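You operate a simulated robot arm through the tools that you are given. There is no shell and no other tool. Be economical: measure what you need, move in short steps, check, and stop when the job is done.

Carry out the task below with a simulated robot arm. There is one attempt and no reset: what you move stays moved.

TASK
Clear up after the snack: pale bun into the bun basket, plate slid aside, crumbs wiped up.
Fine: slide the plate up to the basket; the used cloth goes on the plate. What is to be rubbed or washed off counts as gone when no trace of it is left.
Where things are to end (x, y in the base frame): cream plate within 0.06 m of [0.71, 0.02].

Only the result counts: the job must be done as asked and must still hold three seconds after the hand-in. Knocking over, shifting, dropping, spilling or breaking anything else fails it. Flat cloth is picked up by pressing the open fingertips on it (5 to 10 N) and closing them slowly along it; thin cloth reads only 2 to 8 mm in the jaws.

THE ROBOT
A 6-joint arm with a two-finger parallel gripper, fixed in place. Base frame: the origin is at the foot of the arm, x ahead of it, y to its left, z up; the work surface is at about z = 0.76. Units: m, rad, N and s.
With the tool pointing down near the work surface it reaches from about 0.24 to 0.64 m from the base axis. Its first joint turns from -1.152 to 1.152 rad. Payload 2.7 kg.
The tool frame sits at the grasp point between the pads (the TCP): z along the fingers, y along the line on which they close. The tips reach 0.023 m beyond it. The gripper opens to 0.094 m. The fingers are 0.038 m wide and 0.01 m thick; the gripper's body (0.054 by 0.096 m) begins 0.039 m behind the TCP.
Orientation is told as [roll, pitch, yaw] about the base's x, y, z axes, in that order, counted from this pose: with the fingers straight down and closing along the base's y, the tool's x points along the base's -x, its y along +y and its z along -z.

THE INTERFACE
- The arm moves only by the tool send_rows. Its argument "deltas" is a list that holds one entry, the list of rows, each a list of 7 numbers: the turn, a rotation vector about the base's x, y, z in rad, then the shift along the base's x, y, z in m, then the closure in counts, from 0 (fully open) to 255 (shut). In form: [[[rx, ry, rz, tx, ty, tz, grip], ...]]. A call has 1 to 8 rows; each row is the pose to reach, as a shift and turn from the pose commanded when the call began. A row lasts 0.2 s, in which the tool goes at most 0.05 m and 0.15 rad; a call with a longer step from one row to the next is refused whole, and so is a gripper value outside its range. A pose out of reach is approached as far as the arm can. The call stops where the force on the tool passes 40 N (or 10 N more than at its start, if that is more) or the arm is blocked; 0.2 s more then pass. The fingers move at their own pace (about 0.045 m/s each) and stop on an object; they squeeze with about 32 N. The grip force told is the motor's: it shows also when the fingers shut on nothing. Time passes only in rows, and 0.2 s behind the last, so rows that repeat a pose let the fingers close. It gives the time, the measured TCP pose, the force on the tool (base axes), the opening and the grip force at its end, in the units of the frame above (readings bear some noise), with the torque about the TCP (base axes, N m) and any sound that the robot's microphone picked up.
- Cameras (640 x 400 px; columns grow to the right, rows downward): "scene" is fixed at [0.0801, -0.4421, 1.3918]; the picture's right is [0.70, -0.72, 0.00], its down [-0.49, -0.48, -0.73] and it looks along [0.52, 0.51, -0.69] (base axes); focal length 339 px, centre (320, 200). "wrist" rides on the gripper at [0.086, 0.016, -0.074] in the tool frame; the picture's right is [-0.18, 0.98, 0.00], its down [-0.58, -0.11, -0.81] and it looks along [-0.79, -0.15, 0.59] (tool axes); focal length 243 px, centre (320, 200). There is no depth. A picture from a camera that has moved, and an enlarged one, comes with that camera's place and axes in the base frame and with its lens.
- grab_frame(camera): a new picture of that camera. No time passes.
- zoom(camera, box): a new picture of the part [left, top, right, bottom] of that camera's present view, enlarged. No time passes.
- close_job(): hands the job in; it is judged then, once.

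Go step by step. Nothing tells you positions but the pictures and the camera data: compare them with the known pose of the tool, close in by small moves and look again before you grip or let go. The budget is 120 turns and 76 pictures, counting those below and the enlarged ones. Unless the task says otherwise, let go and move clear before handing in, and close with one line.

The tools are called after ">>>" as a command line: name --argument value ..., lists and objects as JSON in quotes. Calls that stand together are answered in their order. send_rows: Moves the arm, as the interface text tells. Its arguments: {"type":"object","properties":{"deltas":{"type":"array","items":{"type":"array","items":{"type":"array","items":{"type":"number"}}}}},"required":["deltas"]} The other tools are called the same way: grab_frame (camera) takes a picture; zoom (camera, box) takes an enlarged picture of a part of a camera's view; close_job () hands the job in.

At the start:

```text
clock: 0.0
tool_pos: [0.3547, -0.055, 1.1057]
orientation: [0.0, 0.0, 0.001]
force: [-0.6, 0.0, -0.4]
moment: [0.0, 0.01, 0.02]
grip_width: 0.0941
grasp_force: 0.0
```

scene: 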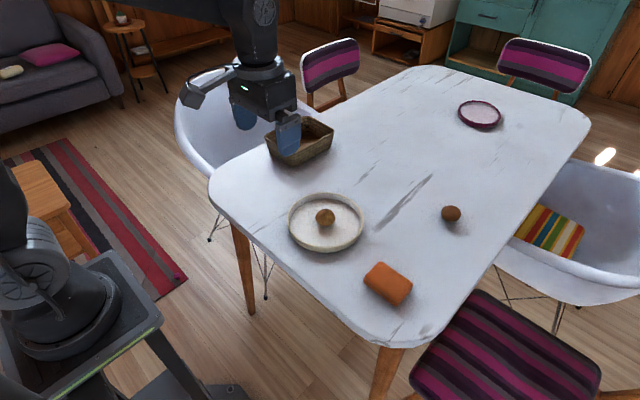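
wrist: 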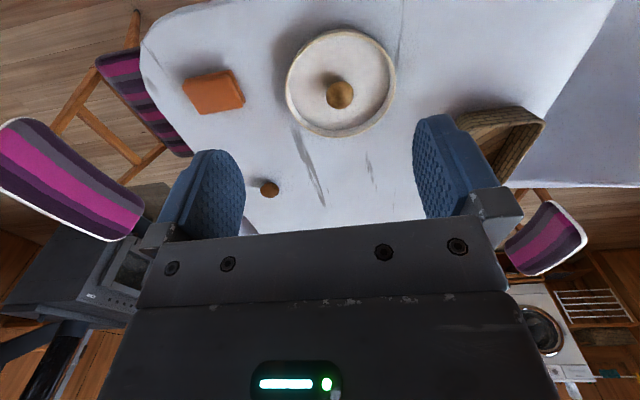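

I see a plate with a bun on it, a second darker bun, an orange block (cloth or sponge), a basket and a purple dish. I'll enlarge the views to identify the items and find the crumbs.

>>> zoom --camera "scene" --box '[260, 170, 420, 270]'

>>> zoom --camera "scene" --box '[340, 170, 532, 320]'

>>> zoom --camera "scene" --box '[220, 90, 380, 190]'

>>> zoom --camera "wrist" --box '[140, 20, 460, 220]'

```text
4.00 times, centred on (340, 220) of scene
camera zoom: at [0.0801, -0.4421, 1.3918], right [0.7, -0.72, 0.0], down [-0.49, -0.48, -0.73], along [0.52, 0.51, -0.69], focal length 1355 px, centre (240, 120)
```

zoom: 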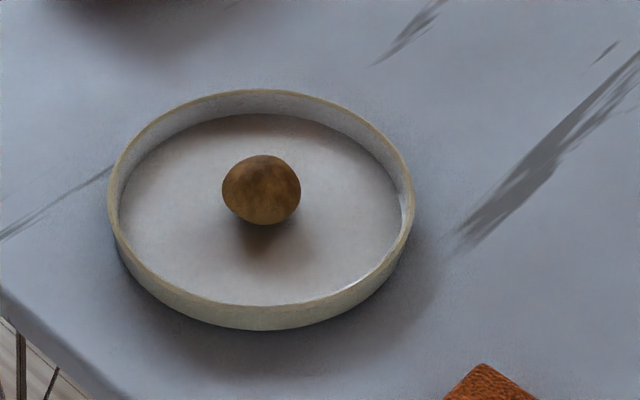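

```text
2.67 times, centred on (436, 245) of scene
camera zoom: at [0.0801, -0.4421, 1.3918], right [0.7, -0.72, 0.0], down [-0.49, -0.48, -0.73], along [0.52, 0.51, -0.69], focal length 903 px, centre (11, 80)
```

zoom: 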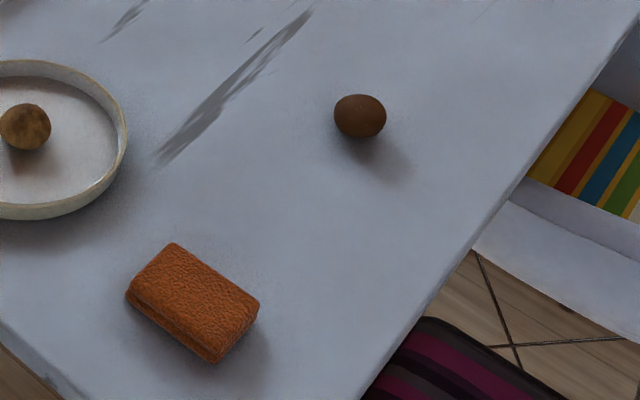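

```text
4.00 times, centred on (300, 140) of scene
camera zoom: at [0.0801, -0.4421, 1.3918], right [0.7, -0.72, 0.0], down [-0.49, -0.48, -0.73], along [0.52, 0.51, -0.69], focal length 1355 px, centre (400, 440)
```

zoom: 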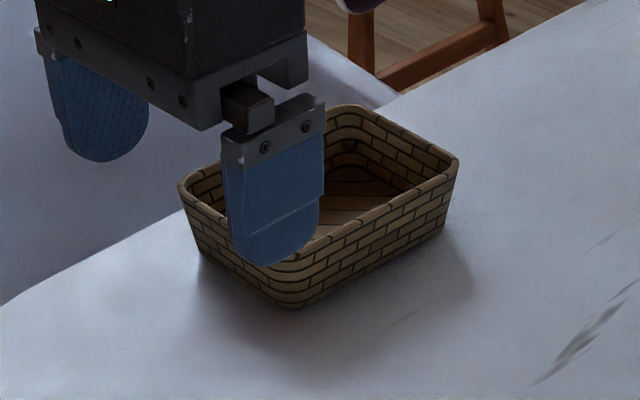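

```text
2.00 times, centred on (300, 120) of wrist
camera zoom: at [0.2682, -0.0389, 1.1795], right [0.18, 0.98, 0.0], down [0.58, -0.11, 0.81], along [0.79, -0.15, -0.59], focal length 485 px, centre (360, 360)
```

zoom: 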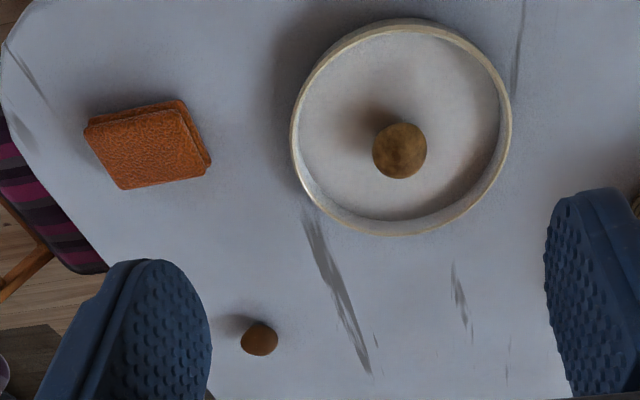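

The paler bun sits on the plate, at about (0.498, -0.049). The dark bun stays where it is. No crumbs show yet, so they may be under the plate. I'll move above the pale bun first.

>>> send_rows --deltas '[[[0, 0, 0, 0.024, 0.001, -0.04, 0], [0, 0, 0, 0.048, 0.002, -0.08, 0], [0, 0, 0, 0.072, 0.003, -0.12, 0], [0, 0, 0, 0.096, 0.004, -0.16, 0], [0, 0, 0, 0.12, 0.005, -0.2, 0], [0, 0, 0, 0.143, 0.006, -0.235, 0], [0, 0, 0, 0.143, 0.006, -0.235, 0]]]'

>>> grab_frame --camera "wrist"

>>> grab_frame --camera "scene"

```text
clock: 1.6
tool_pos: [0.4989, -0.0493, 0.8711]
orientation: [0.0, 0.001, 0.0]
force: [0.9, 0.0, 0.1]
moment: [0.02, -0.01, -0.01]
grip_width: 0.0942
grasp_force: 0.1
```

```text
69 pictures are left
camera wrist: at [0.4116, -0.0343, 0.9446], right [0.18, 0.98, 0.0], down [0.58, -0.11, 0.81], along [0.79, -0.15, -0.59], focal length 243 px, centre (320, 200)
```

wrist: 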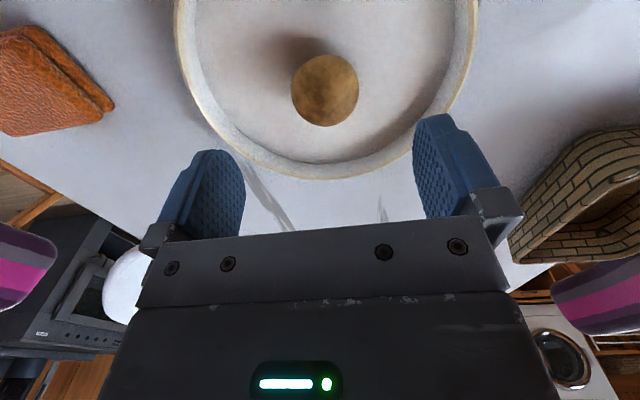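

```text
68 pictures are left
```

scene: 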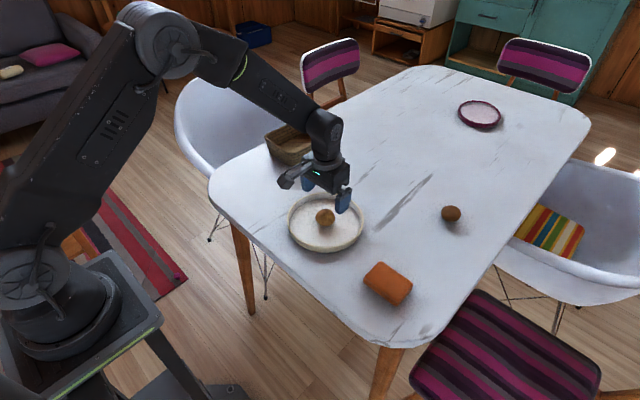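

The bun is directly under the tool. I'll go down and close on it.

>>> send_rows --deltas '[[[0, 0, 0, 0, 0.002, -0.035, 0], [0, 0, 0, 0, 0.002, -0.06, 0], [0, 0, 0, 0, 0.002, -0.075, 0], [0, 0, 0, 0, 0.002, -0.075, 140], [0, 0, 0, 0, 0.002, -0.075, 200], [0, 0, 0, 0, 0.002, -0.075, 255], [0, 0, 0, 0, 0.002, -0.075, 255]]]'

>>> grab_frame --camera "wrist"

```text
clock: 3.2
tool_pos: [0.4966, -0.0477, 0.7961]
orientation: [0.0, -0.001, 0.0]
force: [-0.5, 0.3, 0.3]
moment: [0.03, -0.01, 0.02]
grip_width: 0.0452
grasp_force: 32.0
```

```text
67 pictures are left
camera wrist: at [0.4105, -0.0321, 0.8689], right [0.18, 0.98, 0.0], down [0.58, -0.11, 0.81], along [0.79, -0.15, -0.59], focal length 243 px, centre (320, 200)
```

wrist: 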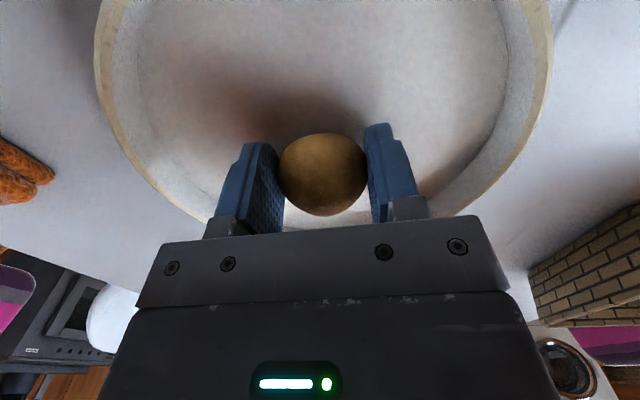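

The bun is held at 45 mm. I'll lift it and carry it towards the basket.

>>> send_rows --deltas '[[[0, 0, 0, 0, 0, 0.045, 255], [0, 0, 0, 0, 0, 0.09, 255], [0, 0, 0, 0, 0.03, 0.125, 255], [0, 0, 0, 0.01, 0.075, 0.135, 255], [0, 0, 0, 0.025, 0.12, 0.135, 255], [0, 0, 0, 0.04, 0.165, 0.135, 255], [0, 0, 0, 0.055, 0.21, 0.135, 255], [0, 0, 0, 0.07, 0.25, 0.135, 255]]]'

>>> send_rows --deltas '[[[0, 0, 0, 0.03, 0.02, 0, 255], [0, 0, 0, 0.06, 0.028, 0, 255], [0, 0, 0, 0.06, 0.028, 0, 255]]]'

>>> grab_frame --camera "wrist"

>>> grab_frame --camera "scene"

```text
clock: 5.0
tool_pos: [0.5661, 0.2043, 0.9318]
orientation: [0.0, 0.0, 0.001]
force: [0.8, 0.0, -0.4]
moment: [0.01, -0.01, -0.02]
grip_width: 0.0453
grasp_force: 32.4
```

```text
clock: 5.8
tool_pos: [0.6021, 0.2223, 0.9286]
orientation: [0.0, 0.002, 0.0]
force: [0.0, 0.2, -0.6]
moment: [0.0, -0.02, -0.02]
grip_width: 0.0452
grasp_force: 32.1
out of reach, approached as far as the arm can: row 2, 3
```

```text
66 pictures are left
camera wrist: at [0.5163, 0.2379, 1.0038], right [0.18, 0.98, 0.0], down [0.58, -0.11, 0.81], along [0.79, -0.15, -0.59], focal length 243 px, centre (320, 200)
```

wrist: 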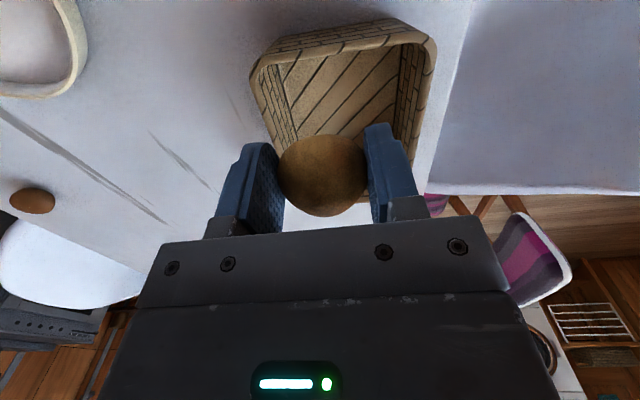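

```text
65 pictures are left
```

scene: 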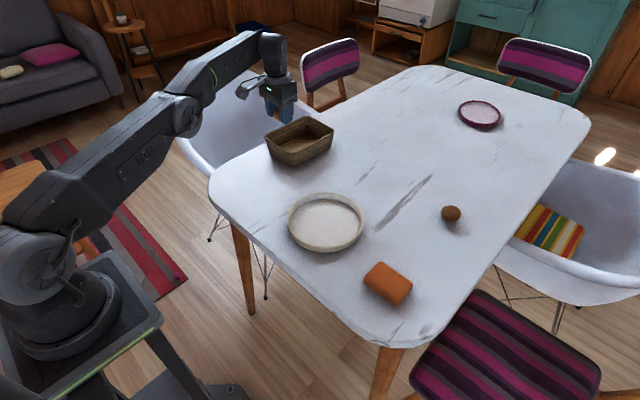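

The arm is at its reach limit with the tool vertical, so I'll tilt the fingers outward to reach into the basket.

>>> send_rows --deltas '[[[0, -0.14, 0, 0, 0.003, 0, 255], [0, -0.28, 0, 0.01, 0.006, 0, 255], [0, -0.42, 0, 0.02, 0.008, -0.01, 255], [0, -0.42, 0, 0.025, 0.008, -0.02, 255], [0, -0.42, 0, 0.025, 0.008, -0.02, 255]]]'

>>> grab_frame --camera "wrist"

>>> zoom --camera "scene" --box '[220, 60, 380, 180]'

```text
clock: 7.0
tool_pos: [0.6284, 0.2285, 0.9083]
orientation: [0.001, -0.42, -0.001]
force: [-0.8, 0.7, -0.6]
moment: [0.0, -0.04, 0.01]
grip_width: 0.0453
grasp_force: 31.9
```

```text
64 pictures are left
camera wrist: at [0.5192, 0.2453, 0.9407], right [0.17, 0.98, 0.08], down [0.2, -0.11, 0.97], along [0.96, -0.15, -0.22], focal length 243 px, centre (320, 200)
```

wrist: 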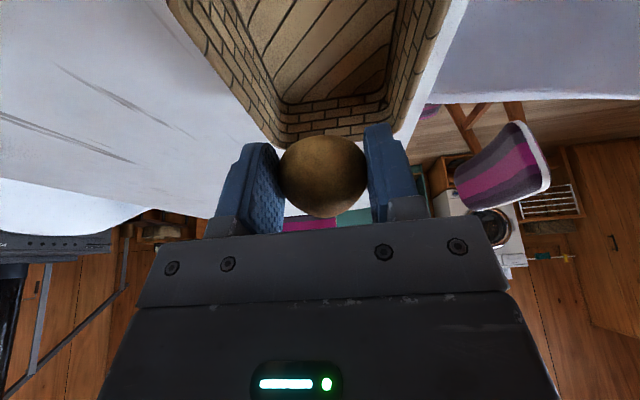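

```text
3.33 times, centred on (300, 120) of scene
camera zoom: at [0.0801, -0.4421, 1.3918], right [0.7, -0.72, 0.0], down [-0.49, -0.48, -0.73], along [0.52, 0.51, -0.69], focal length 1129 px, centre (387, 467)
```

zoom: 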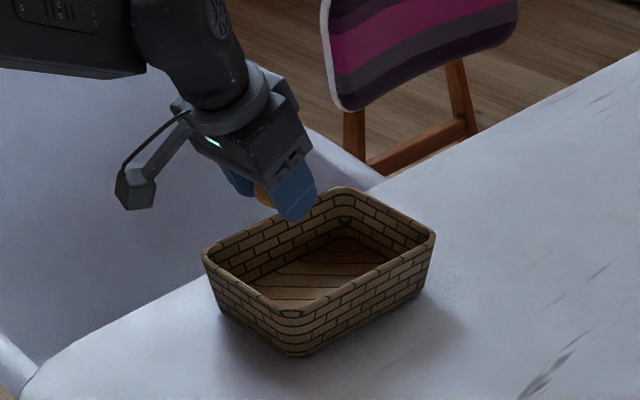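

The basket's rim is at about z 0.81 and its centre near (0.68, 0.235). I'll move a little farther out, then lower the bun inside.

>>> send_rows --deltas '[[[0, 0, 0, 0.02, 0.002, 0, 255], [0, 0, 0, 0.032, 0.004, -0.02, 255], [0, 0, 0, 0.032, 0.004, -0.05, 255], [0, 0, 0, 0.032, 0.004, -0.075, 255], [0, 0, 0, 0.032, 0.004, -0.085, 255], [0, 0, 0, 0.032, 0.004, -0.085, 255]]]'

>>> grab_frame --camera "wrist"

>>> zoom --camera "scene" --box '[220, 60, 380, 180]'

```text
clock: 8.4
tool_pos: [0.6616, 0.2335, 0.8248]
orientation: [0.0, -0.42, 0.0]
force: [0.4, 0.3, -1.0]
moment: [-0.02, -0.01, -0.01]
grip_width: 0.0451
grasp_force: 32.1
```

```text
62 pictures are left
camera wrist: at [0.5512, 0.2493, 0.8565], right [0.17, 0.98, 0.07], down [0.2, -0.11, 0.97], along [0.96, -0.15, -0.22], focal length 243 px, centre (320, 200)
```

wrist: 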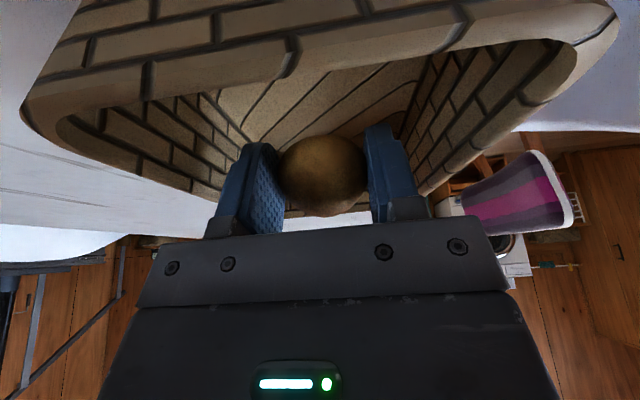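

```text
3.33 times, centred on (300, 120) of scene
camera zoom: at [0.0801, -0.4421, 1.3918], right [0.7, -0.72, 0.0], down [-0.49, -0.48, -0.73], along [0.52, 0.51, -0.69], focal length 1129 px, centre (387, 467)
```

zoom: 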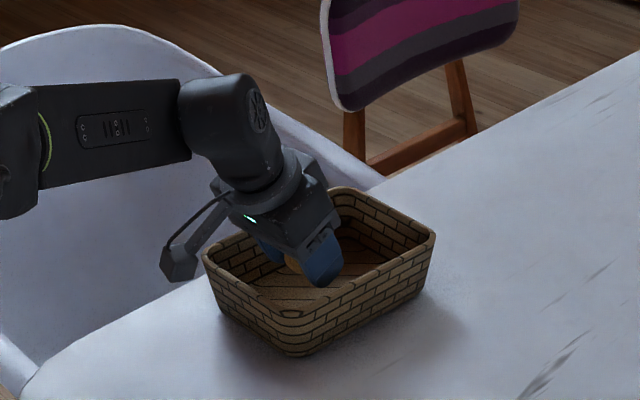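

The bun is inside the rim and clear of the walls. I'll go 15 mm lower, open part way and rise.

>>> send_rows --deltas '[[[0, 0, 0, 0.004, 0, -0.01, 255], [0, 0, 0, 0.005, 0, -0.017, 255], [0, 0, 0, 0.005, 0, -0.017, 110], [0, 0, 0, 0.005, 0, -0.017, 90], [0, 0, 0, 0.005, 0, -0.017, 90], [0, 0, 0, 0.005, 0, -0.017, 90]]]'

>>> grab_frame --camera "wrist"

```text
clock: 9.8
tool_pos: [0.6659, 0.2322, 0.8067]
orientation: [-0.001, -0.421, 0.001]
force: [0.6, -1.1, -0.5]
moment: [0.0, -0.03, -0.01]
grip_width: 0.0609
grasp_force: 0.1
```

```text
60 pictures are left
camera wrist: at [0.556, 0.2489, 0.8395], right [0.17, 0.98, 0.07], down [0.2, -0.11, 0.97], along [0.96, -0.15, -0.22], focal length 243 px, centre (320, 200)
```

wrist: 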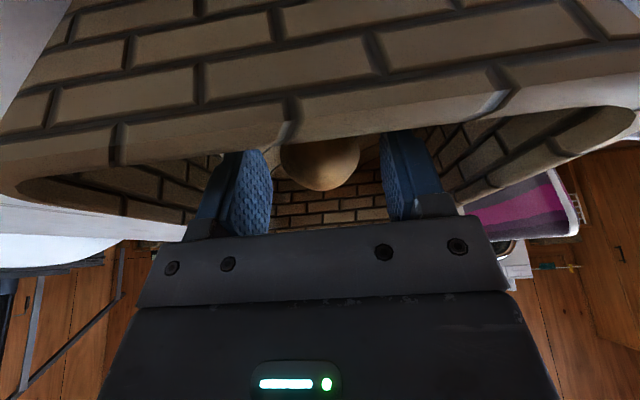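

The bun has been released in the basket. I'll rise straight up, straighten the tool and check.

>>> send_rows --deltas '[[[0, 0, 0, 0, 0, 0.04, 90], [0, 0, 0, 0, 0, 0.085, 90], [0, 0, 0, 0, 0, 0.12, 60], [0, 0.14, 0, -0.03, -0.02, 0.14, 30], [0, 0.28, 0, -0.07, -0.04, 0.14, 0], [0, 0.42, 0, -0.11, -0.06, 0.14, 0], [0, 0.42, 0, -0.14, -0.1, 0.14, 0], [0, 0.42, 0, -0.17, -0.14, 0.14, 0]]]'

>>> zoom --camera "scene" --box '[220, 80, 420, 260]'

>>> grab_frame --camera "wrist"

```text
clock: 11.6
tool_pos: [0.4928, 0.0917, 0.9477]
orientation: [0.0, 0.001, -0.001]
force: [0.1, 0.4, 0.2]
moment: [0.05, -0.02, 0.02]
grip_width: 0.094
grasp_force: 0.0
```

```text
2.22 times, centred on (320, 170) of scene
camera zoom: at [0.0802, -0.442, 1.3918], right [0.7, -0.72, 0.0], down [-0.49, -0.48, -0.73], along [0.52, 0.51, -0.69], focal length 753 px, centre (320, 267)
```

zoom: 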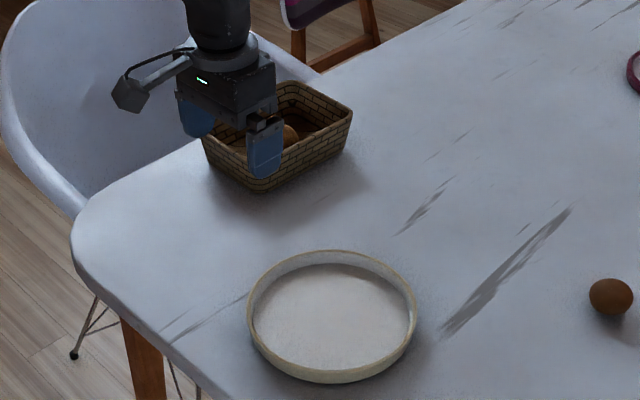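

```text
58 pictures are left
camera wrist: at [0.4066, 0.1086, 1.0215], right [0.18, 0.98, 0.0], down [0.58, -0.11, 0.81], along [0.79, -0.15, -0.59], focal length 243 px, centre (320, 200)
```

wrist: 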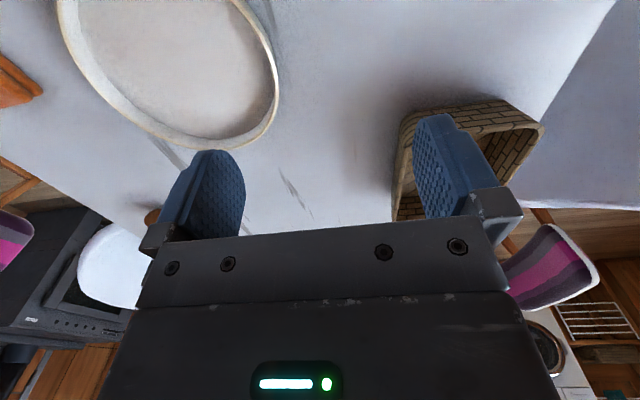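

The bun is in the basket. Next is the plate: I'll turn the gripper 90° and grip the near rim, at about (0.403, -0.054), to slide it.

>>> send_rows --deltas '[[[0, 0, 0.145, -0.012, -0.02, 0, 0], [0, 0, 0.29, -0.024, -0.04, 0, 0], [0, 0, 0.435, -0.036, -0.06, 0, 0], [0, 0, 0.58, -0.048, -0.08, 0, 0], [0, 0, 0.725, -0.06, -0.1, 0, 0], [0, 0, 0.87, -0.07, -0.12, 0, 0], [0, 0, 1.015, -0.08, -0.135, 0, 0], [0, 0, 1.16, -0.09, -0.146, 0, 0]]]'

>>> send_rows --deltas '[[[0, 0, 0.14, 0, 0, -0.03, 0], [0, 0, 0.28, 0, 0, -0.06, 0], [0, 0, 0.411, 0, 0, -0.09, 0], [0, 0, 0.411, 0, 0, -0.09, 100], [0, 0, 0.411, 0, 0, -0.09, 100], [0, 0, 0.411, 0, 0, -0.09, 100]]]'

>>> grab_frame --camera "wrist"

>>> zoom --camera "scene" --box '[220, 150, 420, 270]'

```text
clock: 13.4
tool_pos: [0.4066, -0.052, 0.9475]
orientation: [0.003, 0.002, 1.163]
force: [0.9, 0.2, -0.2]
moment: [0.01, 0.02, -0.02]
grip_width: 0.094
grasp_force: 0.3
```

```text
clock: 14.8
tool_pos: [0.4043, -0.0516, 0.8558]
orientation: [0.0, 0.001, 1.572]
force: [-0.2, -0.7, 0.0]
moment: [0.03, 0.0, 0.01]
grip_width: 0.0573
grasp_force: 0.1
```

```text
57 pictures are left
camera wrist: at [0.3887, -0.1384, 0.9293], right [-0.98, 0.18, 0.0], down [0.11, 0.58, 0.81], along [0.15, 0.79, -0.59], focal length 243 px, centre (320, 200)
```

wrist: 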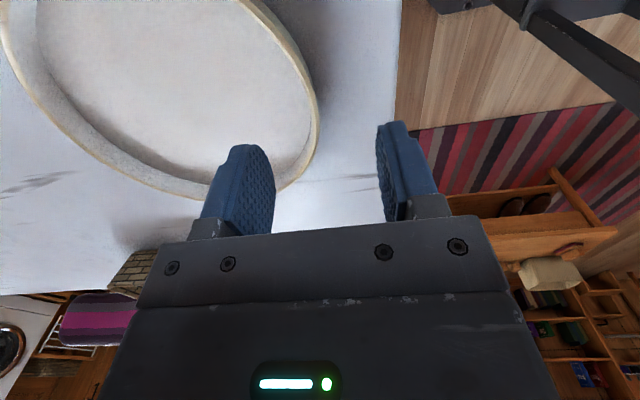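

```text
3.20 times, centred on (320, 210) of scene
camera zoom: at [0.0801, -0.4421, 1.3918], right [0.7, -0.72, 0.0], down [-0.49, -0.48, -0.73], along [0.52, 0.51, -0.69], focal length 1084 px, centre (320, 168)
```

zoom: 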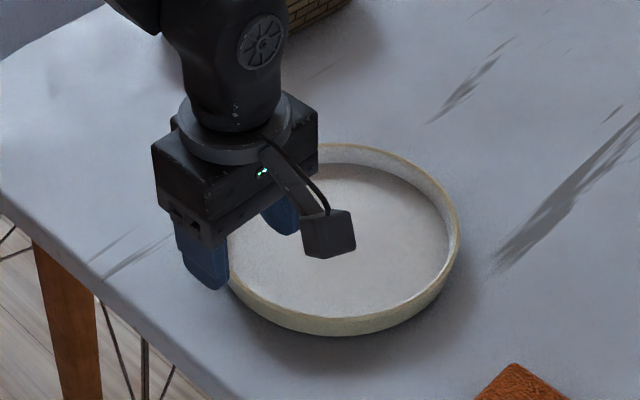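

The near rim is at x≈0.41. I'll shift 7 mm, go down over the rim and close on it.

>>> send_rows --deltas '[[[0, 0, 0, 0.007, -0.001, -0.025, 100], [0, 0, 0, 0.007, -0.001, -0.045, 100], [0, 0, 0, 0.007, -0.001, -0.058, 100], [0, 0, 0, 0.007, -0.001, -0.058, 100]]]'

>>> grab_frame --camera "wrist"

>>> zoom --camera "scene" --box '[250, 170, 370, 260]'

```text
clock: 15.8
tool_pos: [0.4128, -0.053, 0.7991]
orientation: [0.0, 0.0, 1.57]
force: [0.3, 0.8, 0.3]
moment: [-0.02, -0.01, -0.03]
grip_width: 0.0571
grasp_force: 0.1
```

```text
55 pictures are left
camera wrist: at [0.3966, -0.1395, 0.8723], right [-0.98, 0.18, 0.0], down [0.11, 0.58, 0.81], along [0.15, 0.79, -0.59], focal length 243 px, centre (320, 200)
```

wrist: 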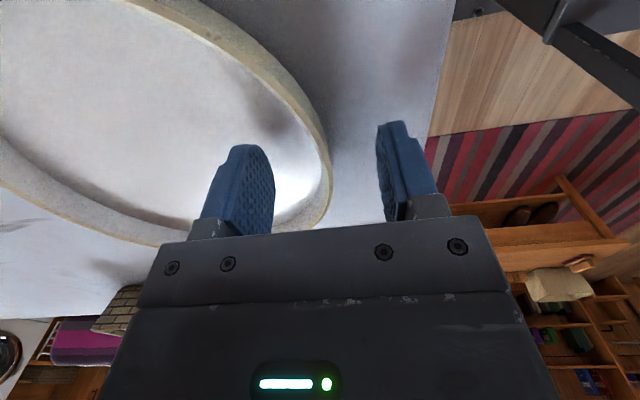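

```text
4.44 times, centred on (310, 215) of scene
camera zoom: at [0.0801, -0.4421, 1.3918], right [0.7, -0.72, 0.0], down [-0.49, -0.48, -0.73], along [0.52, 0.51, -0.69], focal length 1506 px, centre (364, 133)
```

zoom: 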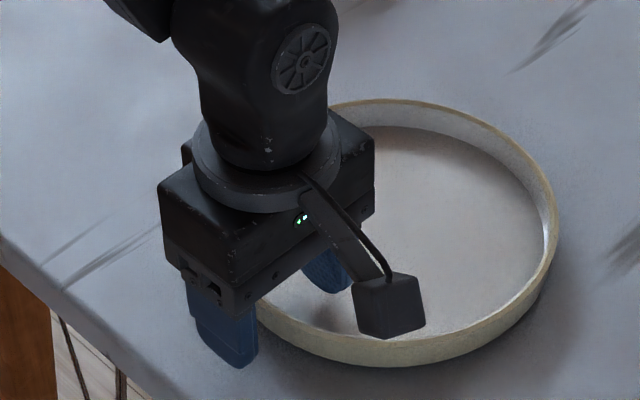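

The fingers straddle the rim. I'll go down a few more millimetres and close.

>>> send_rows --deltas '[[[0, 0, 0, 0, 0, -0.003, 100], [0, 0, 0, 0, 0, -0.006, 100], [0, 0, 0, 0, 0, -0.006, 150], [0, 0, 0, 0, 0, -0.006, 190], [0, 0, 0, 0, 0, -0.006, 220], [0, 0, 0, 0, 0, -0.006, 255], [0, 0, 0, 0, 0, -0.006, 255]]]'

>>> grab_frame --camera "wrist"

```text
clock: 17.4
tool_pos: [0.4129, -0.0519, 0.7943]
orientation: [-0.002, 0.001, 1.572]
force: [0.1, 0.6, 1.3]
moment: [-0.12, -0.5, 0.03]
grip_width: 0.0123
grasp_force: 32.3
```

```text
53 pictures are left
camera wrist: at [0.3969, -0.1394, 0.8666], right [-0.98, 0.18, 0.0], down [0.11, 0.58, 0.81], along [0.15, 0.79, -0.59], focal length 243 px, centre (320, 200)
```

wrist: 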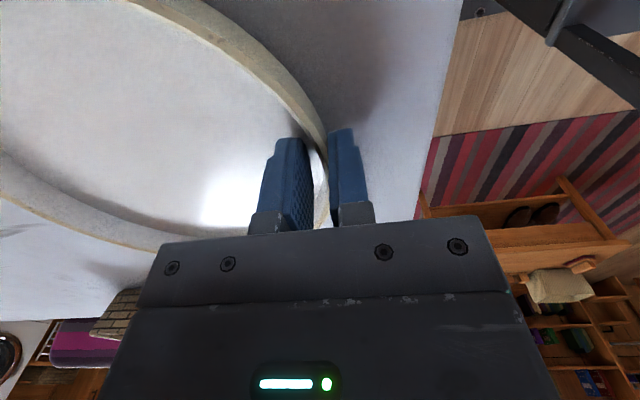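

The rim is held. I'll slide the plate along the table in small steps, toward about (0.69, 0.02).

>>> send_rows --deltas '[[[0, 0, 0, 0.008, 0.003, 0.0005, 255], [0, 0, 0, 0.02, 0.0075, 0.001, 255], [0, 0, 0, 0.035, 0.013, 0.001, 255], [0, 0, 0, 0.05, 0.0185, 0.001, 255], [0, 0, 0, 0.065, 0.024, 0.001, 255], [0, 0, 0, 0.08, 0.03, 0.001, 255], [0, 0, 0, 0.095, 0.035, 0.001, 255], [0, 0, 0, 0.095, 0.035, 0.001, 255]]]'

>>> grab_frame --camera "scene"

```text
clock: 19.2
tool_pos: [0.5078, -0.0193, 0.7939]
orientation: [0.001, -0.001, 1.571]
force: [-1.2, -0.9, 0.8]
moment: [0.0, -0.47, -0.09]
grip_width: 0.0124
grasp_force: 31.7
```

```text
52 pictures are left
```

scene: 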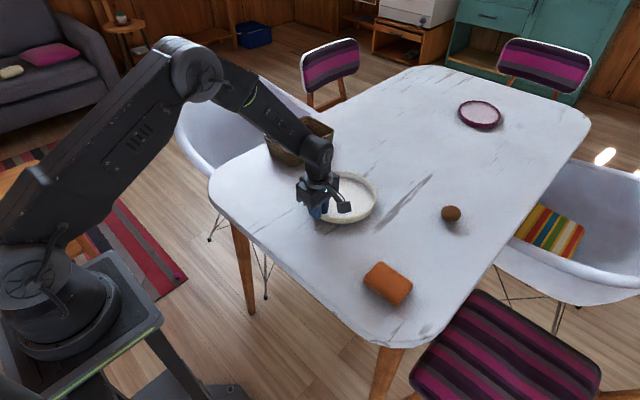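

The plate follows well. I'll carry on with the second half.

>>> send_rows --deltas '[[[0, 0, 0, 0.012, 0.005, 0, 255], [0, 0, 0, 0.026, 0.011, 0, 255], [0, 0, 0, 0.04, 0.017, 0, 255], [0, 0, 0, 0.054, 0.023, 0, 255], [0, 0, 0, 0.068, 0.029, 0, 255], [0, 0, 0, 0.082, 0.034, 0, 255], [0, 0, 0, 0.092, 0.038, 0, 255], [0, 0, 0, 0.092, 0.038, 0, 255]]]'

>>> grab_frame --camera "scene"

>>> zoom --camera "scene" --box '[240, 170, 420, 290]'

```text
clock: 21.0
tool_pos: [0.5978, 0.0196, 0.7937]
orientation: [0.0, 0.0, 1.57]
force: [-1.5, -1.5, 2.2]
moment: [0.01, -0.53, -0.14]
grip_width: 0.0122
grasp_force: 31.5
```

```text
51 pictures are left
```

scene: 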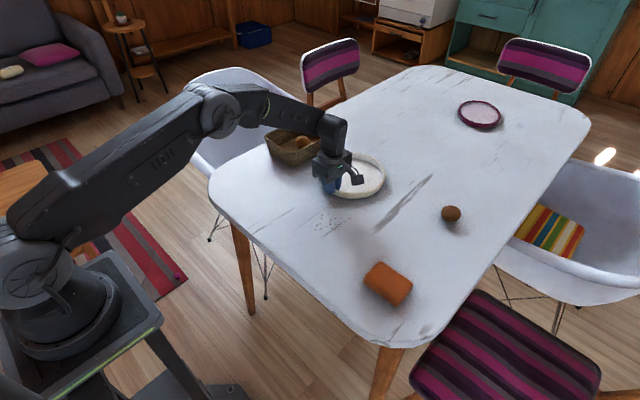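

```text
3.33 times, centred on (330, 230) of scene
camera zoom: at [0.0801, -0.4421, 1.3918], right [0.7, -0.72, 0.0], down [-0.49, -0.48, -0.73], along [0.52, 0.51, -0.69], focal length 1129 px, centre (287, 100)
```

zoom: 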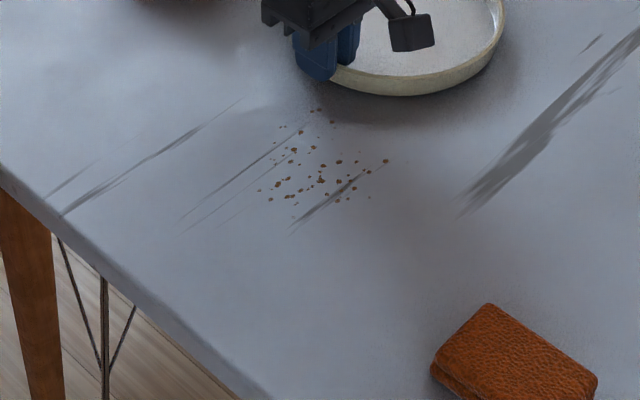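

The crumbs were under the plate, spread over roughly x 0.46–0.57 and y -0.085–0.01. I'll release the plate, rise and check where it ended up.

>>> send_rows --deltas '[[[0, 0, 0, 0, 0, 0, 180], [0, 0, 0, 0, 0, 0, 100], [0, 0, 0, 0, 0, 0, 100], [0, 0, 0, 0, 0, 0.02, 100], [0, 0, 0, 0, 0, 0.06, 60], [0, 0, 0, -0.03, -0.02, 0.1, 0], [0, 0, 0, -0.075, -0.04, 0.1, 0], [0, 0, 0, -0.12, -0.06, 0.1, 0]]]'

>>> grab_frame --camera "wrist"

>>> zoom --camera "scene" --box '[240, 110, 440, 310]'

```text
refused: row 6 steps farther than a row can; nothing moved
```

```text
49 pictures are left
camera wrist: at [0.5829, -0.0665, 0.8675], right [-0.98, 0.18, 0.0], down [0.11, 0.58, 0.81], along [0.15, 0.79, -0.59], focal length 243 px, centre (320, 200)
```

wrist: 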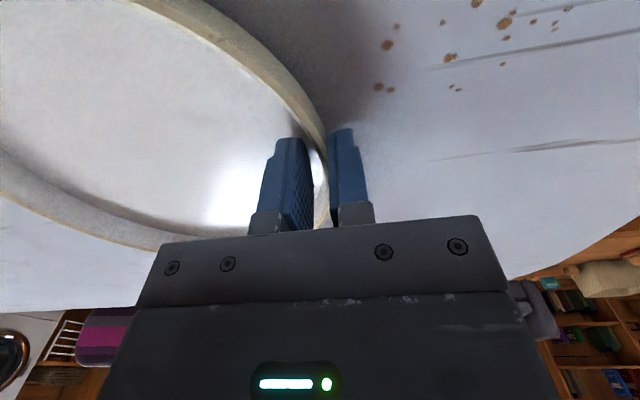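

```text
2.00 times, centred on (340, 210) of scene
camera zoom: at [0.0801, -0.4421, 1.3918], right [0.7, -0.72, 0.0], down [-0.49, -0.48, -0.73], along [0.52, 0.51, -0.69], focal length 678 px, centre (280, 180)
```

zoom: 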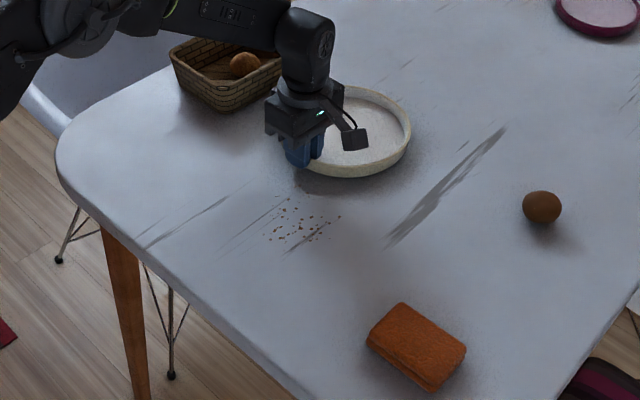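

The last call was refused because one step was too long. I'll nudge the plate another 12 mm out for wiping clearance, then release it and rise with legal steps.

>>> send_rows --deltas '[[[0, 0, 0, 0.006, 0.0, 0, 255], [0, 0, 0, 0.012, 0.001, 0, 255], [0, 0, 0, 0.012, 0.001, 0, 255], [0, 0, 0, 0.012, 0.001, 0, 180], [0, 0, 0, 0.012, 0.001, 0, 100], [0, 0, 0, 0.012, 0.001, 0, 100], [0, 0, 0, 0.012, 0.001, 0.03, 100], [0, 0, 0, 0.012, 0.001, 0.07, 100]]]'

>>> send_rows --deltas '[[[0, 0, 0, -0.02, -0.04, 0.02, 60], [0, 0, 0, -0.04, -0.08, 0.04, 20], [0, 0, 0, -0.06, -0.12, 0.05, 0], [0, 0, 0, -0.08, -0.16, 0.05, 0], [0, 0, 0, -0.1, -0.2, 0.05, 0], [0, 0, 0, -0.12, -0.24, 0.05, 0], [0, 0, 0, -0.14, -0.28, 0.05, 0], [0, 0, 0, -0.145, -0.285, 0.05, 0]]]'

>>> grab_frame --camera "wrist"

>>> grab_frame --camera "scene"

```text
clock: 22.8
tool_pos: [0.61, 0.0204, 0.862]
orientation: [-0.001, 0.0, 1.57]
force: [0.6, 0.1, 0.3]
moment: [0.0, -0.02, -0.03]
grip_width: 0.057
grasp_force: 0.1
```

```text
clock: 24.6
tool_pos: [0.4658, -0.264, 0.9141]
orientation: [0.001, 0.0, 1.573]
force: [0.6, -0.5, -0.1]
moment: [0.0, 0.0, 0.01]
grip_width: 0.0939
grasp_force: 0.0
```

```text
47 pictures are left
camera wrist: at [0.4495, -0.3505, 0.9879], right [-0.98, 0.18, 0.0], down [0.11, 0.58, 0.81], along [0.15, 0.79, -0.59], focal length 243 px, centre (320, 200)
```

wrist: 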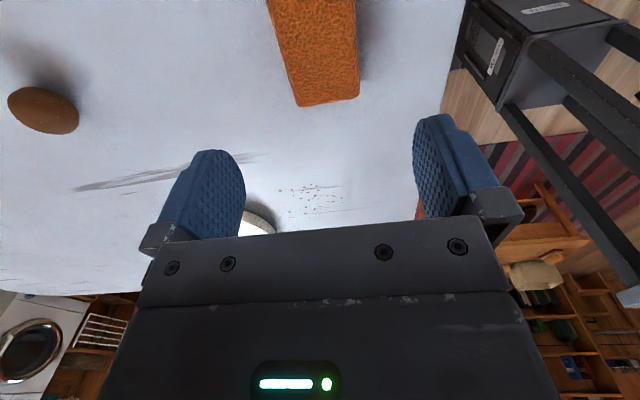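

```text
46 pictures are left
```

scene: 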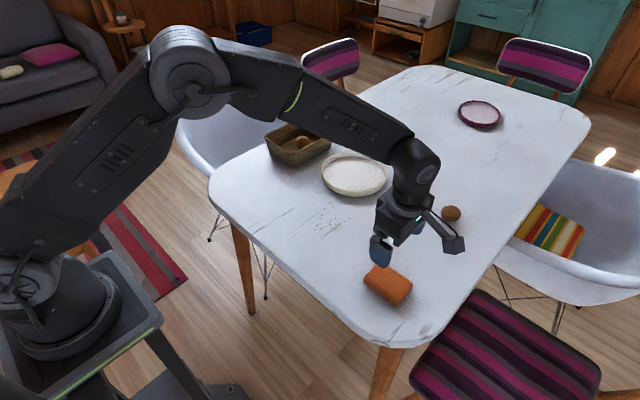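

The cloth pack spans x 0.438–0.493, centred under the tool. I'll lower the open fingers around it.

>>> send_rows --deltas '[[[0, 0, 0, 0, 0, -0.04, 0], [0, 0, 0, 0, 0, -0.08, 0], [0, 0, 0, 0, 0, -0.11, 0], [0, 0, 0, 0, 0, -0.122, 0], [0, 0, 0, 0, 0, -0.122, 0]]]'

>>> grab_frame --camera "wrist"

>>> zoom --camera "scene" --box '[320, 200, 480, 320]'

```text
clock: 25.8
tool_pos: [0.4672, -0.2638, 0.7906]
orientation: [0.0, 0.0, 1.571]
force: [0.9, -0.3, -0.2]
moment: [0.01, 0.01, 0.01]
grip_width: 0.0942
grasp_force: 0.1
```

```text
45 pictures are left
camera wrist: at [0.4512, -0.3504, 0.8647], right [-0.98, 0.18, 0.0], down [0.11, 0.58, 0.81], along [0.15, 0.79, -0.59], focal length 243 px, centre (320, 200)
```

wrist: 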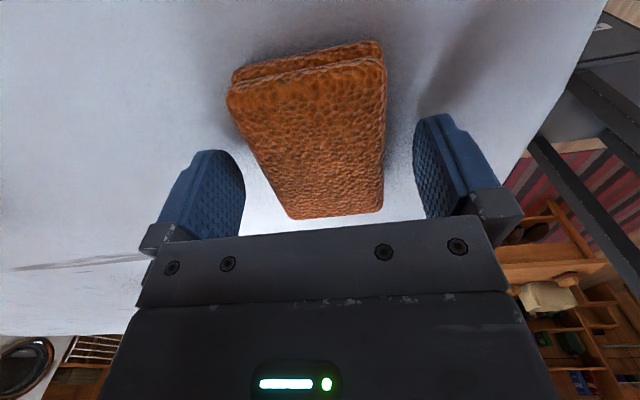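

```text
3.33 times, centred on (400, 260) of scene
camera zoom: at [0.0801, -0.4421, 1.3918], right [0.7, -0.72, 0.0], down [-0.49, -0.48, -0.73], along [0.52, 0.51, -0.69], focal length 1129 px, centre (53, 0)
```

zoom: 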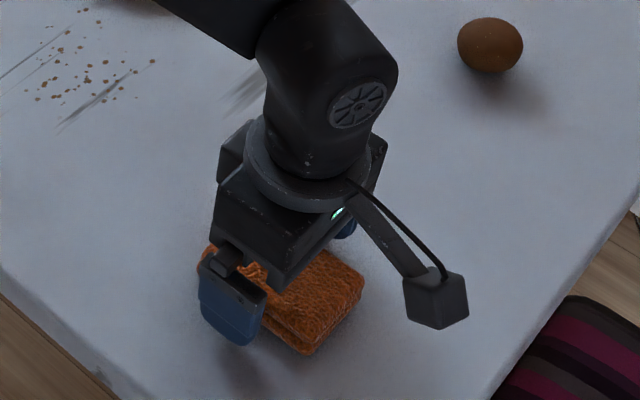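

The fingers are on both sides of the folded cloth. I'll close slowly.

>>> send_rows --deltas '[[[0, 0, 0, 0, 0, 0, 80], [0, 0, 0, 0, 0, 0, 110], [0, 0, 0, 0, 0, 0, 140], [0, 0, 0, 0, 0, 0, 180], [0, 0, 0, 0, 0, 0, 220], [0, 0, 0, 0, 0, 0, 255], [0, 0, 0, 0, 0, 0, 255]]]'

>>> grab_frame --camera "wrist"

>>> zoom --camera "scene" --box '[320, 200, 480, 320]'

```text
clock: 27.4
tool_pos: [0.4666, -0.2633, 0.7917]
orientation: [0.0, -0.001, 1.571]
force: [-0.1, 0.0, -0.4]
moment: [0.03, 0.03, -0.01]
grip_width: 0.0614
grasp_force: 31.7
```

```text
43 pictures are left
camera wrist: at [0.4511, -0.3504, 0.8649], right [-0.98, 0.18, 0.0], down [0.11, 0.58, 0.81], along [0.15, 0.79, -0.59], focal length 243 px, centre (320, 200)
```

wrist: 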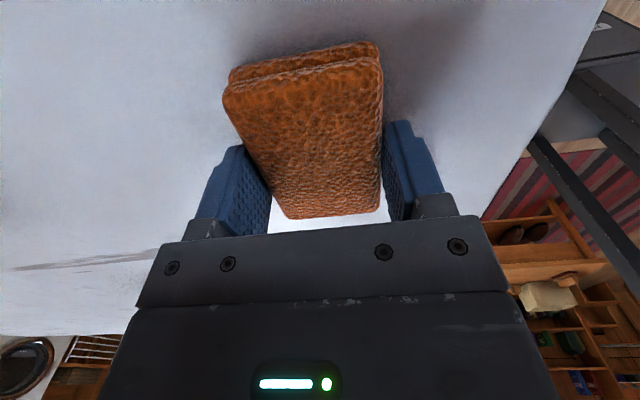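

```text
3.33 times, centred on (400, 260) of scene
camera zoom: at [0.0801, -0.4421, 1.3918], right [0.7, -0.72, 0.0], down [-0.49, -0.48, -0.73], along [0.52, 0.51, -0.69], focal length 1129 px, centre (53, 0)
```

zoom: 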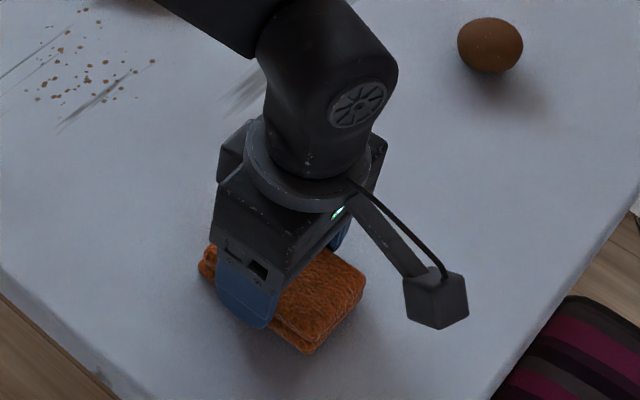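

The cloth is held firmly at 61 mm. I'll lift it and carry it to the near side of the crumb patch.

>>> send_rows --deltas '[[[0, 0, 0, 0, 0, 0.03, 255], [0, 0, 0, -0.005, 0.02, 0.06, 255], [0, 0, 0, -0.015, 0.065, 0.06, 255], [0, 0, 0, -0.025, 0.11, 0.06, 255], [0, 0, 0, -0.035, 0.155, 0.06, 255], [0, 0, 0, -0.04, 0.198, 0.05, 255], [0, 0, 0, -0.04, 0.198, 0.025, 255], [0, 0, 0, -0.04, 0.198, 0.01, 255]]]'

>>> zoom --camera "scene" --box '[240, 140, 420, 275]'

```text
clock: 29.2
tool_pos: [0.4251, -0.0666, 0.803]
orientation: [0.001, 0.0, 1.571]
force: [-0.4, 0.4, -0.4]
moment: [-0.01, 0.0, 0.01]
grip_width: 0.0613
grasp_force: 31.5
```

```text
2.96 times, centred on (330, 208) of scene
camera zoom: at [0.0801, -0.4421, 1.3918], right [0.7, -0.72, 0.0], down [-0.49, -0.48, -0.73], along [0.52, 0.51, -0.69], focal length 1004 px, centre (290, 178)
```

zoom: 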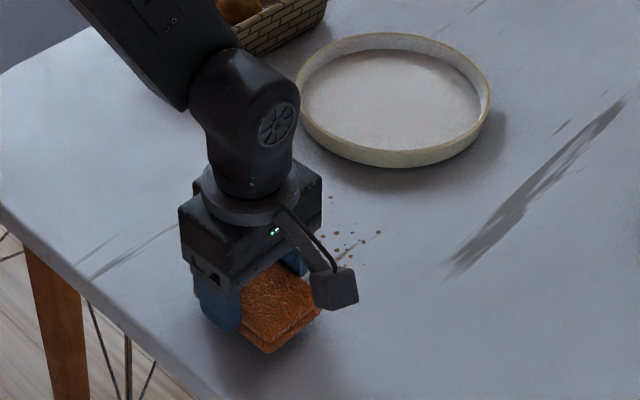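

The plate is now at about (0.69, 0.02). I'll press the cloth down and read the contact force.

>>> send_rows --deltas '[[[0, 0, 0, 0, 0, -0.008, 255], [0, 0, 0, 0, 0, -0.012, 255], [0, 0, 0, 0, 0, -0.013, 255], [0, 0, 0, 0, 0, -0.013, 255]]]'

```text
clock: 30.2
tool_pos: [0.425, -0.0657, 0.7921]
orientation: [-0.002, -0.001, 1.57]
force: [-12.5, 0.6, 36.5]
moment: [0.13, 0.42, -0.04]
grip_width: 0.0614
grasp_force: 32.1
```

The contact is stiff at 36 N, so I'll ease up a little.

>>> send_rows --deltas '[[[0, 0, 0, 0, 0, 0.0015, 255], [0, 0, 0, 0, 0, 0.0015, 255]]]'

```text
clock: 30.8
tool_pos: [0.4261, -0.0658, 0.7902]
orientation: [-0.001, -0.001, 1.57]
force: [-6.1, -1.3, 25.7]
moment: [-0.04, 0.15, -0.02]
grip_width: 0.0612
grasp_force: 32.2
```

>>> send_rows --deltas '[[[0, 0, 0, 0, 0, 0.002, 255], [0, 0, 0, 0, 0, 0.002, 255]]]'

```text
clock: 31.4
tool_pos: [0.4257, -0.066, 0.7909]
orientation: [0.002, 0.001, 1.571]
force: [-0.2, 0.7, -0.7]
moment: [-0.01, 0.03, -0.02]
grip_width: 0.0612
grasp_force: 31.9
```

Contact is at about z 0.79. I'll press by about 1 mm and make the first sweep outward at y = -0.066.

>>> send_rows --deltas '[[[0, 0, 0, 0, 0, -0.001, 255], [0, 0, 0, 0.018, 0, -0.001, 255], [0, 0, 0, 0.038, 0, -0.001, 255], [0, 0, 0, 0.058, 0, -0.001, 255], [0, 0, 0, 0.078, 0, -0.001, 255], [0, 0, 0, 0.098, 0, -0.001, 255], [0, 0, 0, 0.12, 0, -0.001, 255], [0, 0, 0, 0.12, 0, -0.001, 255]]]'

>>> zoom --camera "scene" --box '[240, 140, 420, 275]'

```text
clock: 33.2
tool_pos: [0.5466, -0.0653, 0.7909]
orientation: [0.0, 0.001, 1.57]
force: [0.0, 0.6, -1.1]
moment: [0.02, -0.01, 0.02]
grip_width: 0.0613
grasp_force: 32.3
```

```text
2.96 times, centred on (330, 208) of scene
camera zoom: at [0.0801, -0.4421, 1.3918], right [0.7, -0.72, 0.0], down [-0.49, -0.48, -0.73], along [0.52, 0.51, -0.69], focal length 1004 px, centre (290, 178)
```

zoom: 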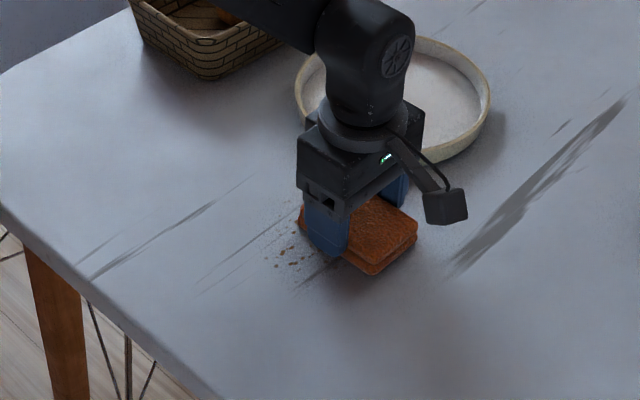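

There was no real pressure on that pass. I'll press about 2 mm lower and sweep back.

>>> send_rows --deltas '[[[0, 0, 0, 0, 0, -0.001, 255], [0, 0, 0, 0, 0, -0.002, 255], [0, 0, 0, 0, 0, -0.002, 255]]]'

```text
clock: 34.0
tool_pos: [0.5468, -0.0649, 0.7904]
orientation: [-0.002, 0.001, 1.57]
force: [-6.1, 3.3, 18.0]
moment: [0.08, 0.18, 0.01]
grip_width: 0.0614
grasp_force: 32.4
```

>>> send_rows --deltas '[[[0, 0, 0, -0.015, 0, 0, 255], [0, 0, 0, -0.032, 0, 0, 255], [0, 0, 0, -0.049, 0, 0, 255], [0, 0, 0, -0.066, 0, 0, 255], [0, 0, 0, -0.083, 0, 0, 255], [0, 0, 0, -0.1, 0, 0, 255], [0, 0, 0, -0.117, 0, 0, 255], [0, 0, 0, -0.12, 0, 0, 255]]]'

>>> zoom --camera "scene" --box '[240, 140, 420, 275]'

```text
clock: 35.8
tool_pos: [0.4286, -0.0647, 0.7909]
orientation: [-0.005, 0.001, 1.571]
force: [10.1, 0.3, 19.0]
moment: [-0.03, -0.09, 0.04]
grip_width: 0.0611
grasp_force: 32.2
```

```text
2.96 times, centred on (330, 208) of scene
camera zoom: at [0.0801, -0.442, 1.3918], right [0.7, -0.72, 0.0], down [-0.49, -0.48, -0.73], along [0.52, 0.51, -0.69], focal length 1004 px, centre (290, 178)
```

zoom: 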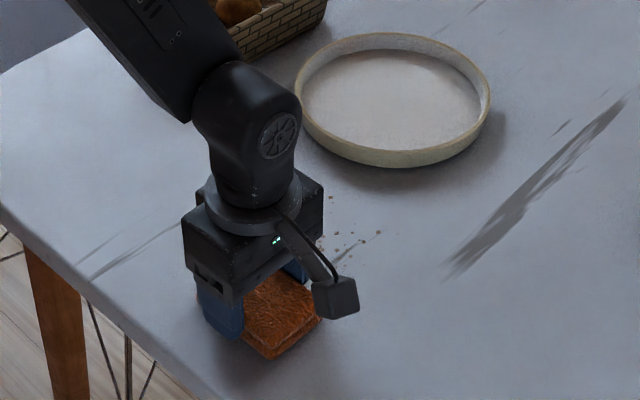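

The crumbs look a little thinner, so the pressure works. I'll keep scrubbing.

>>> send_rows --deltas '[[[0, 0, 0, 0.02, 0, 0, 255], [0, 0, 0, 0.04, 0, 0, 255], [0, 0, 0, 0.06, 0, 0, 255], [0, 0, 0, 0.08, 0, 0, 255], [0, 0, 0, 0.1, 0, 0, 255], [0, 0, 0, 0.12, 0, 0, 255], [0, 0, 0, 0.12, 0.025, 0, 255], [0, 0, 0, 0.12, 0.045, 0, 255]]]'

>>> send_rows --deltas '[[[0, 0, 0, -0.015, 0, 0, 255], [0, 0, 0, -0.03, 0, 0, 255], [0, 0, 0, -0.045, 0, 0, 255], [0, 0, 0, -0.06, 0, 0, 255], [0, 0, 0, -0.075, 0, 0, 255], [0, 0, 0, -0.09, 0, 0, 255], [0, 0, 0, -0.105, 0, 0, 255], [0, 0, 0, -0.12, 0, 0, 255]]]'

>>> zoom --camera "scene" --box '[280, 170, 400, 260]'

```text
clock: 36.1
tool_pos: [0.4318, -0.0652, 0.7901]
orientation: [0.015, -0.003, 1.569]
force: [0.5, -0.7, 5.8]
moment: [0.0, -0.11, 0.03]
grip_width: 0.0615
grasp_force: 31.9
stopped in row 1: the force on the tool passed its limit at 43 N (the readings are from after the stop); the commanded pose is now the measured one
```

```text
clock: 37.9
tool_pos: [0.3081, -0.0651, 0.7891]
orientation: [0.021, -0.001, 1.566]
force: [0.5, -0.1, -0.4]
moment: [0.01, 0.03, 0.02]
grip_width: 0.0614
grasp_force: 31.6
```

```text
4.44 times, centred on (340, 215) of scene
camera zoom: at [0.0801, -0.4421, 1.3918], right [0.7, -0.72, 0.0], down [-0.49, -0.48, -0.73], along [0.52, 0.51, -0.69], focal length 1506 px, centre (231, 133)
```

zoom: 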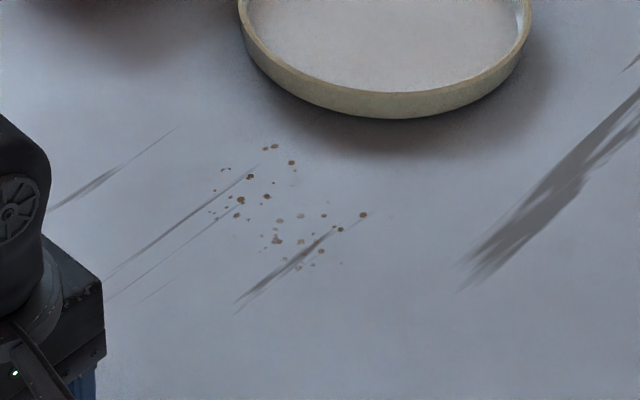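

The chained move pulled the cloth back past the patch, and it's still held. The crumbs have faded where I rubbed. I'll lift slightly, remove the small roll and return.

>>> send_rows --deltas '[[[-0.02, 0, 0, 0, 0, 0.015, 255], [-0.02, 0, 0, 0.04, 0.005, 0.02, 255], [-0.02, 0, 0, 0.08, 0.01, 0.02, 255], [-0.02, 0, 0, 0.12, 0.02, 0.015, 255], [-0.02, 0, 0, 0.12, 0.02, 0.005, 255], [-0.02, 0, 0, 0.12, 0.02, 0.002, 255], [-0.02, 0, 0, 0.12, 0.02, 0.0005, 255]]]'

```text
clock: 39.5
tool_pos: [0.4321, -0.0455, 0.7918]
orientation: [0.013, 0.018, 1.568]
force: [-3.2, 1.7, 15.4]
moment: [0.7, -0.14, 0.19]
grip_width: 0.0609
grasp_force: 32.0
```

The contact feels tilted, so I'll lift and check the free orientation and the grip.

>>> send_rows --deltas '[[[0, 0, 0, 0, 0, 0.015, 255], [0, 0, 0, 0, 0, 0.03, 255], [0, 0, 0, 0, 0, 0.03, 255]]]'

>>> grab_frame --camera "wrist"

>>> zoom --camera "scene" --box '[240, 170, 400, 290]'

```text
clock: 40.3
tool_pos: [0.4303, -0.0462, 0.8202]
orientation: [0.018, 0.019, 1.57]
force: [0.1, 0.7, -0.2]
moment: [0.02, 0.05, 0.01]
grip_width: 0.0612
grasp_force: 31.7
```

```text
37 pictures are left
camera wrist: at [0.4159, -0.1299, 0.8957], right [-0.98, 0.19, 0.01], down [0.12, 0.6, 0.79], along [0.14, 0.78, -0.61], focal length 243 px, centre (320, 200)
```

wrist: 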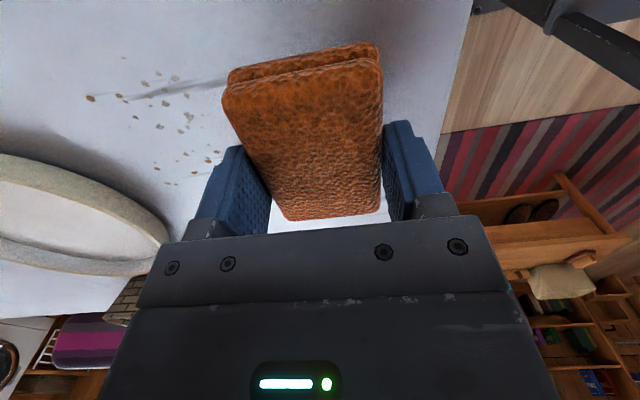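

```text
3.33 times, centred on (320, 230) of scene
camera zoom: at [0.0801, -0.4421, 1.3918], right [0.7, -0.72, 0.0], down [-0.49, -0.48, -0.73], along [0.52, 0.51, -0.69], focal length 1129 px, centre (320, 100)
```

zoom: 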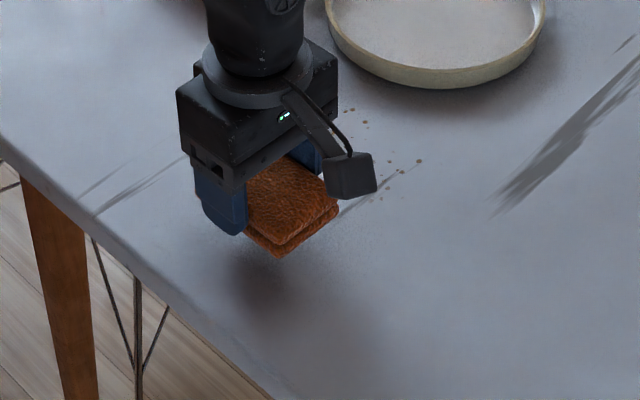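

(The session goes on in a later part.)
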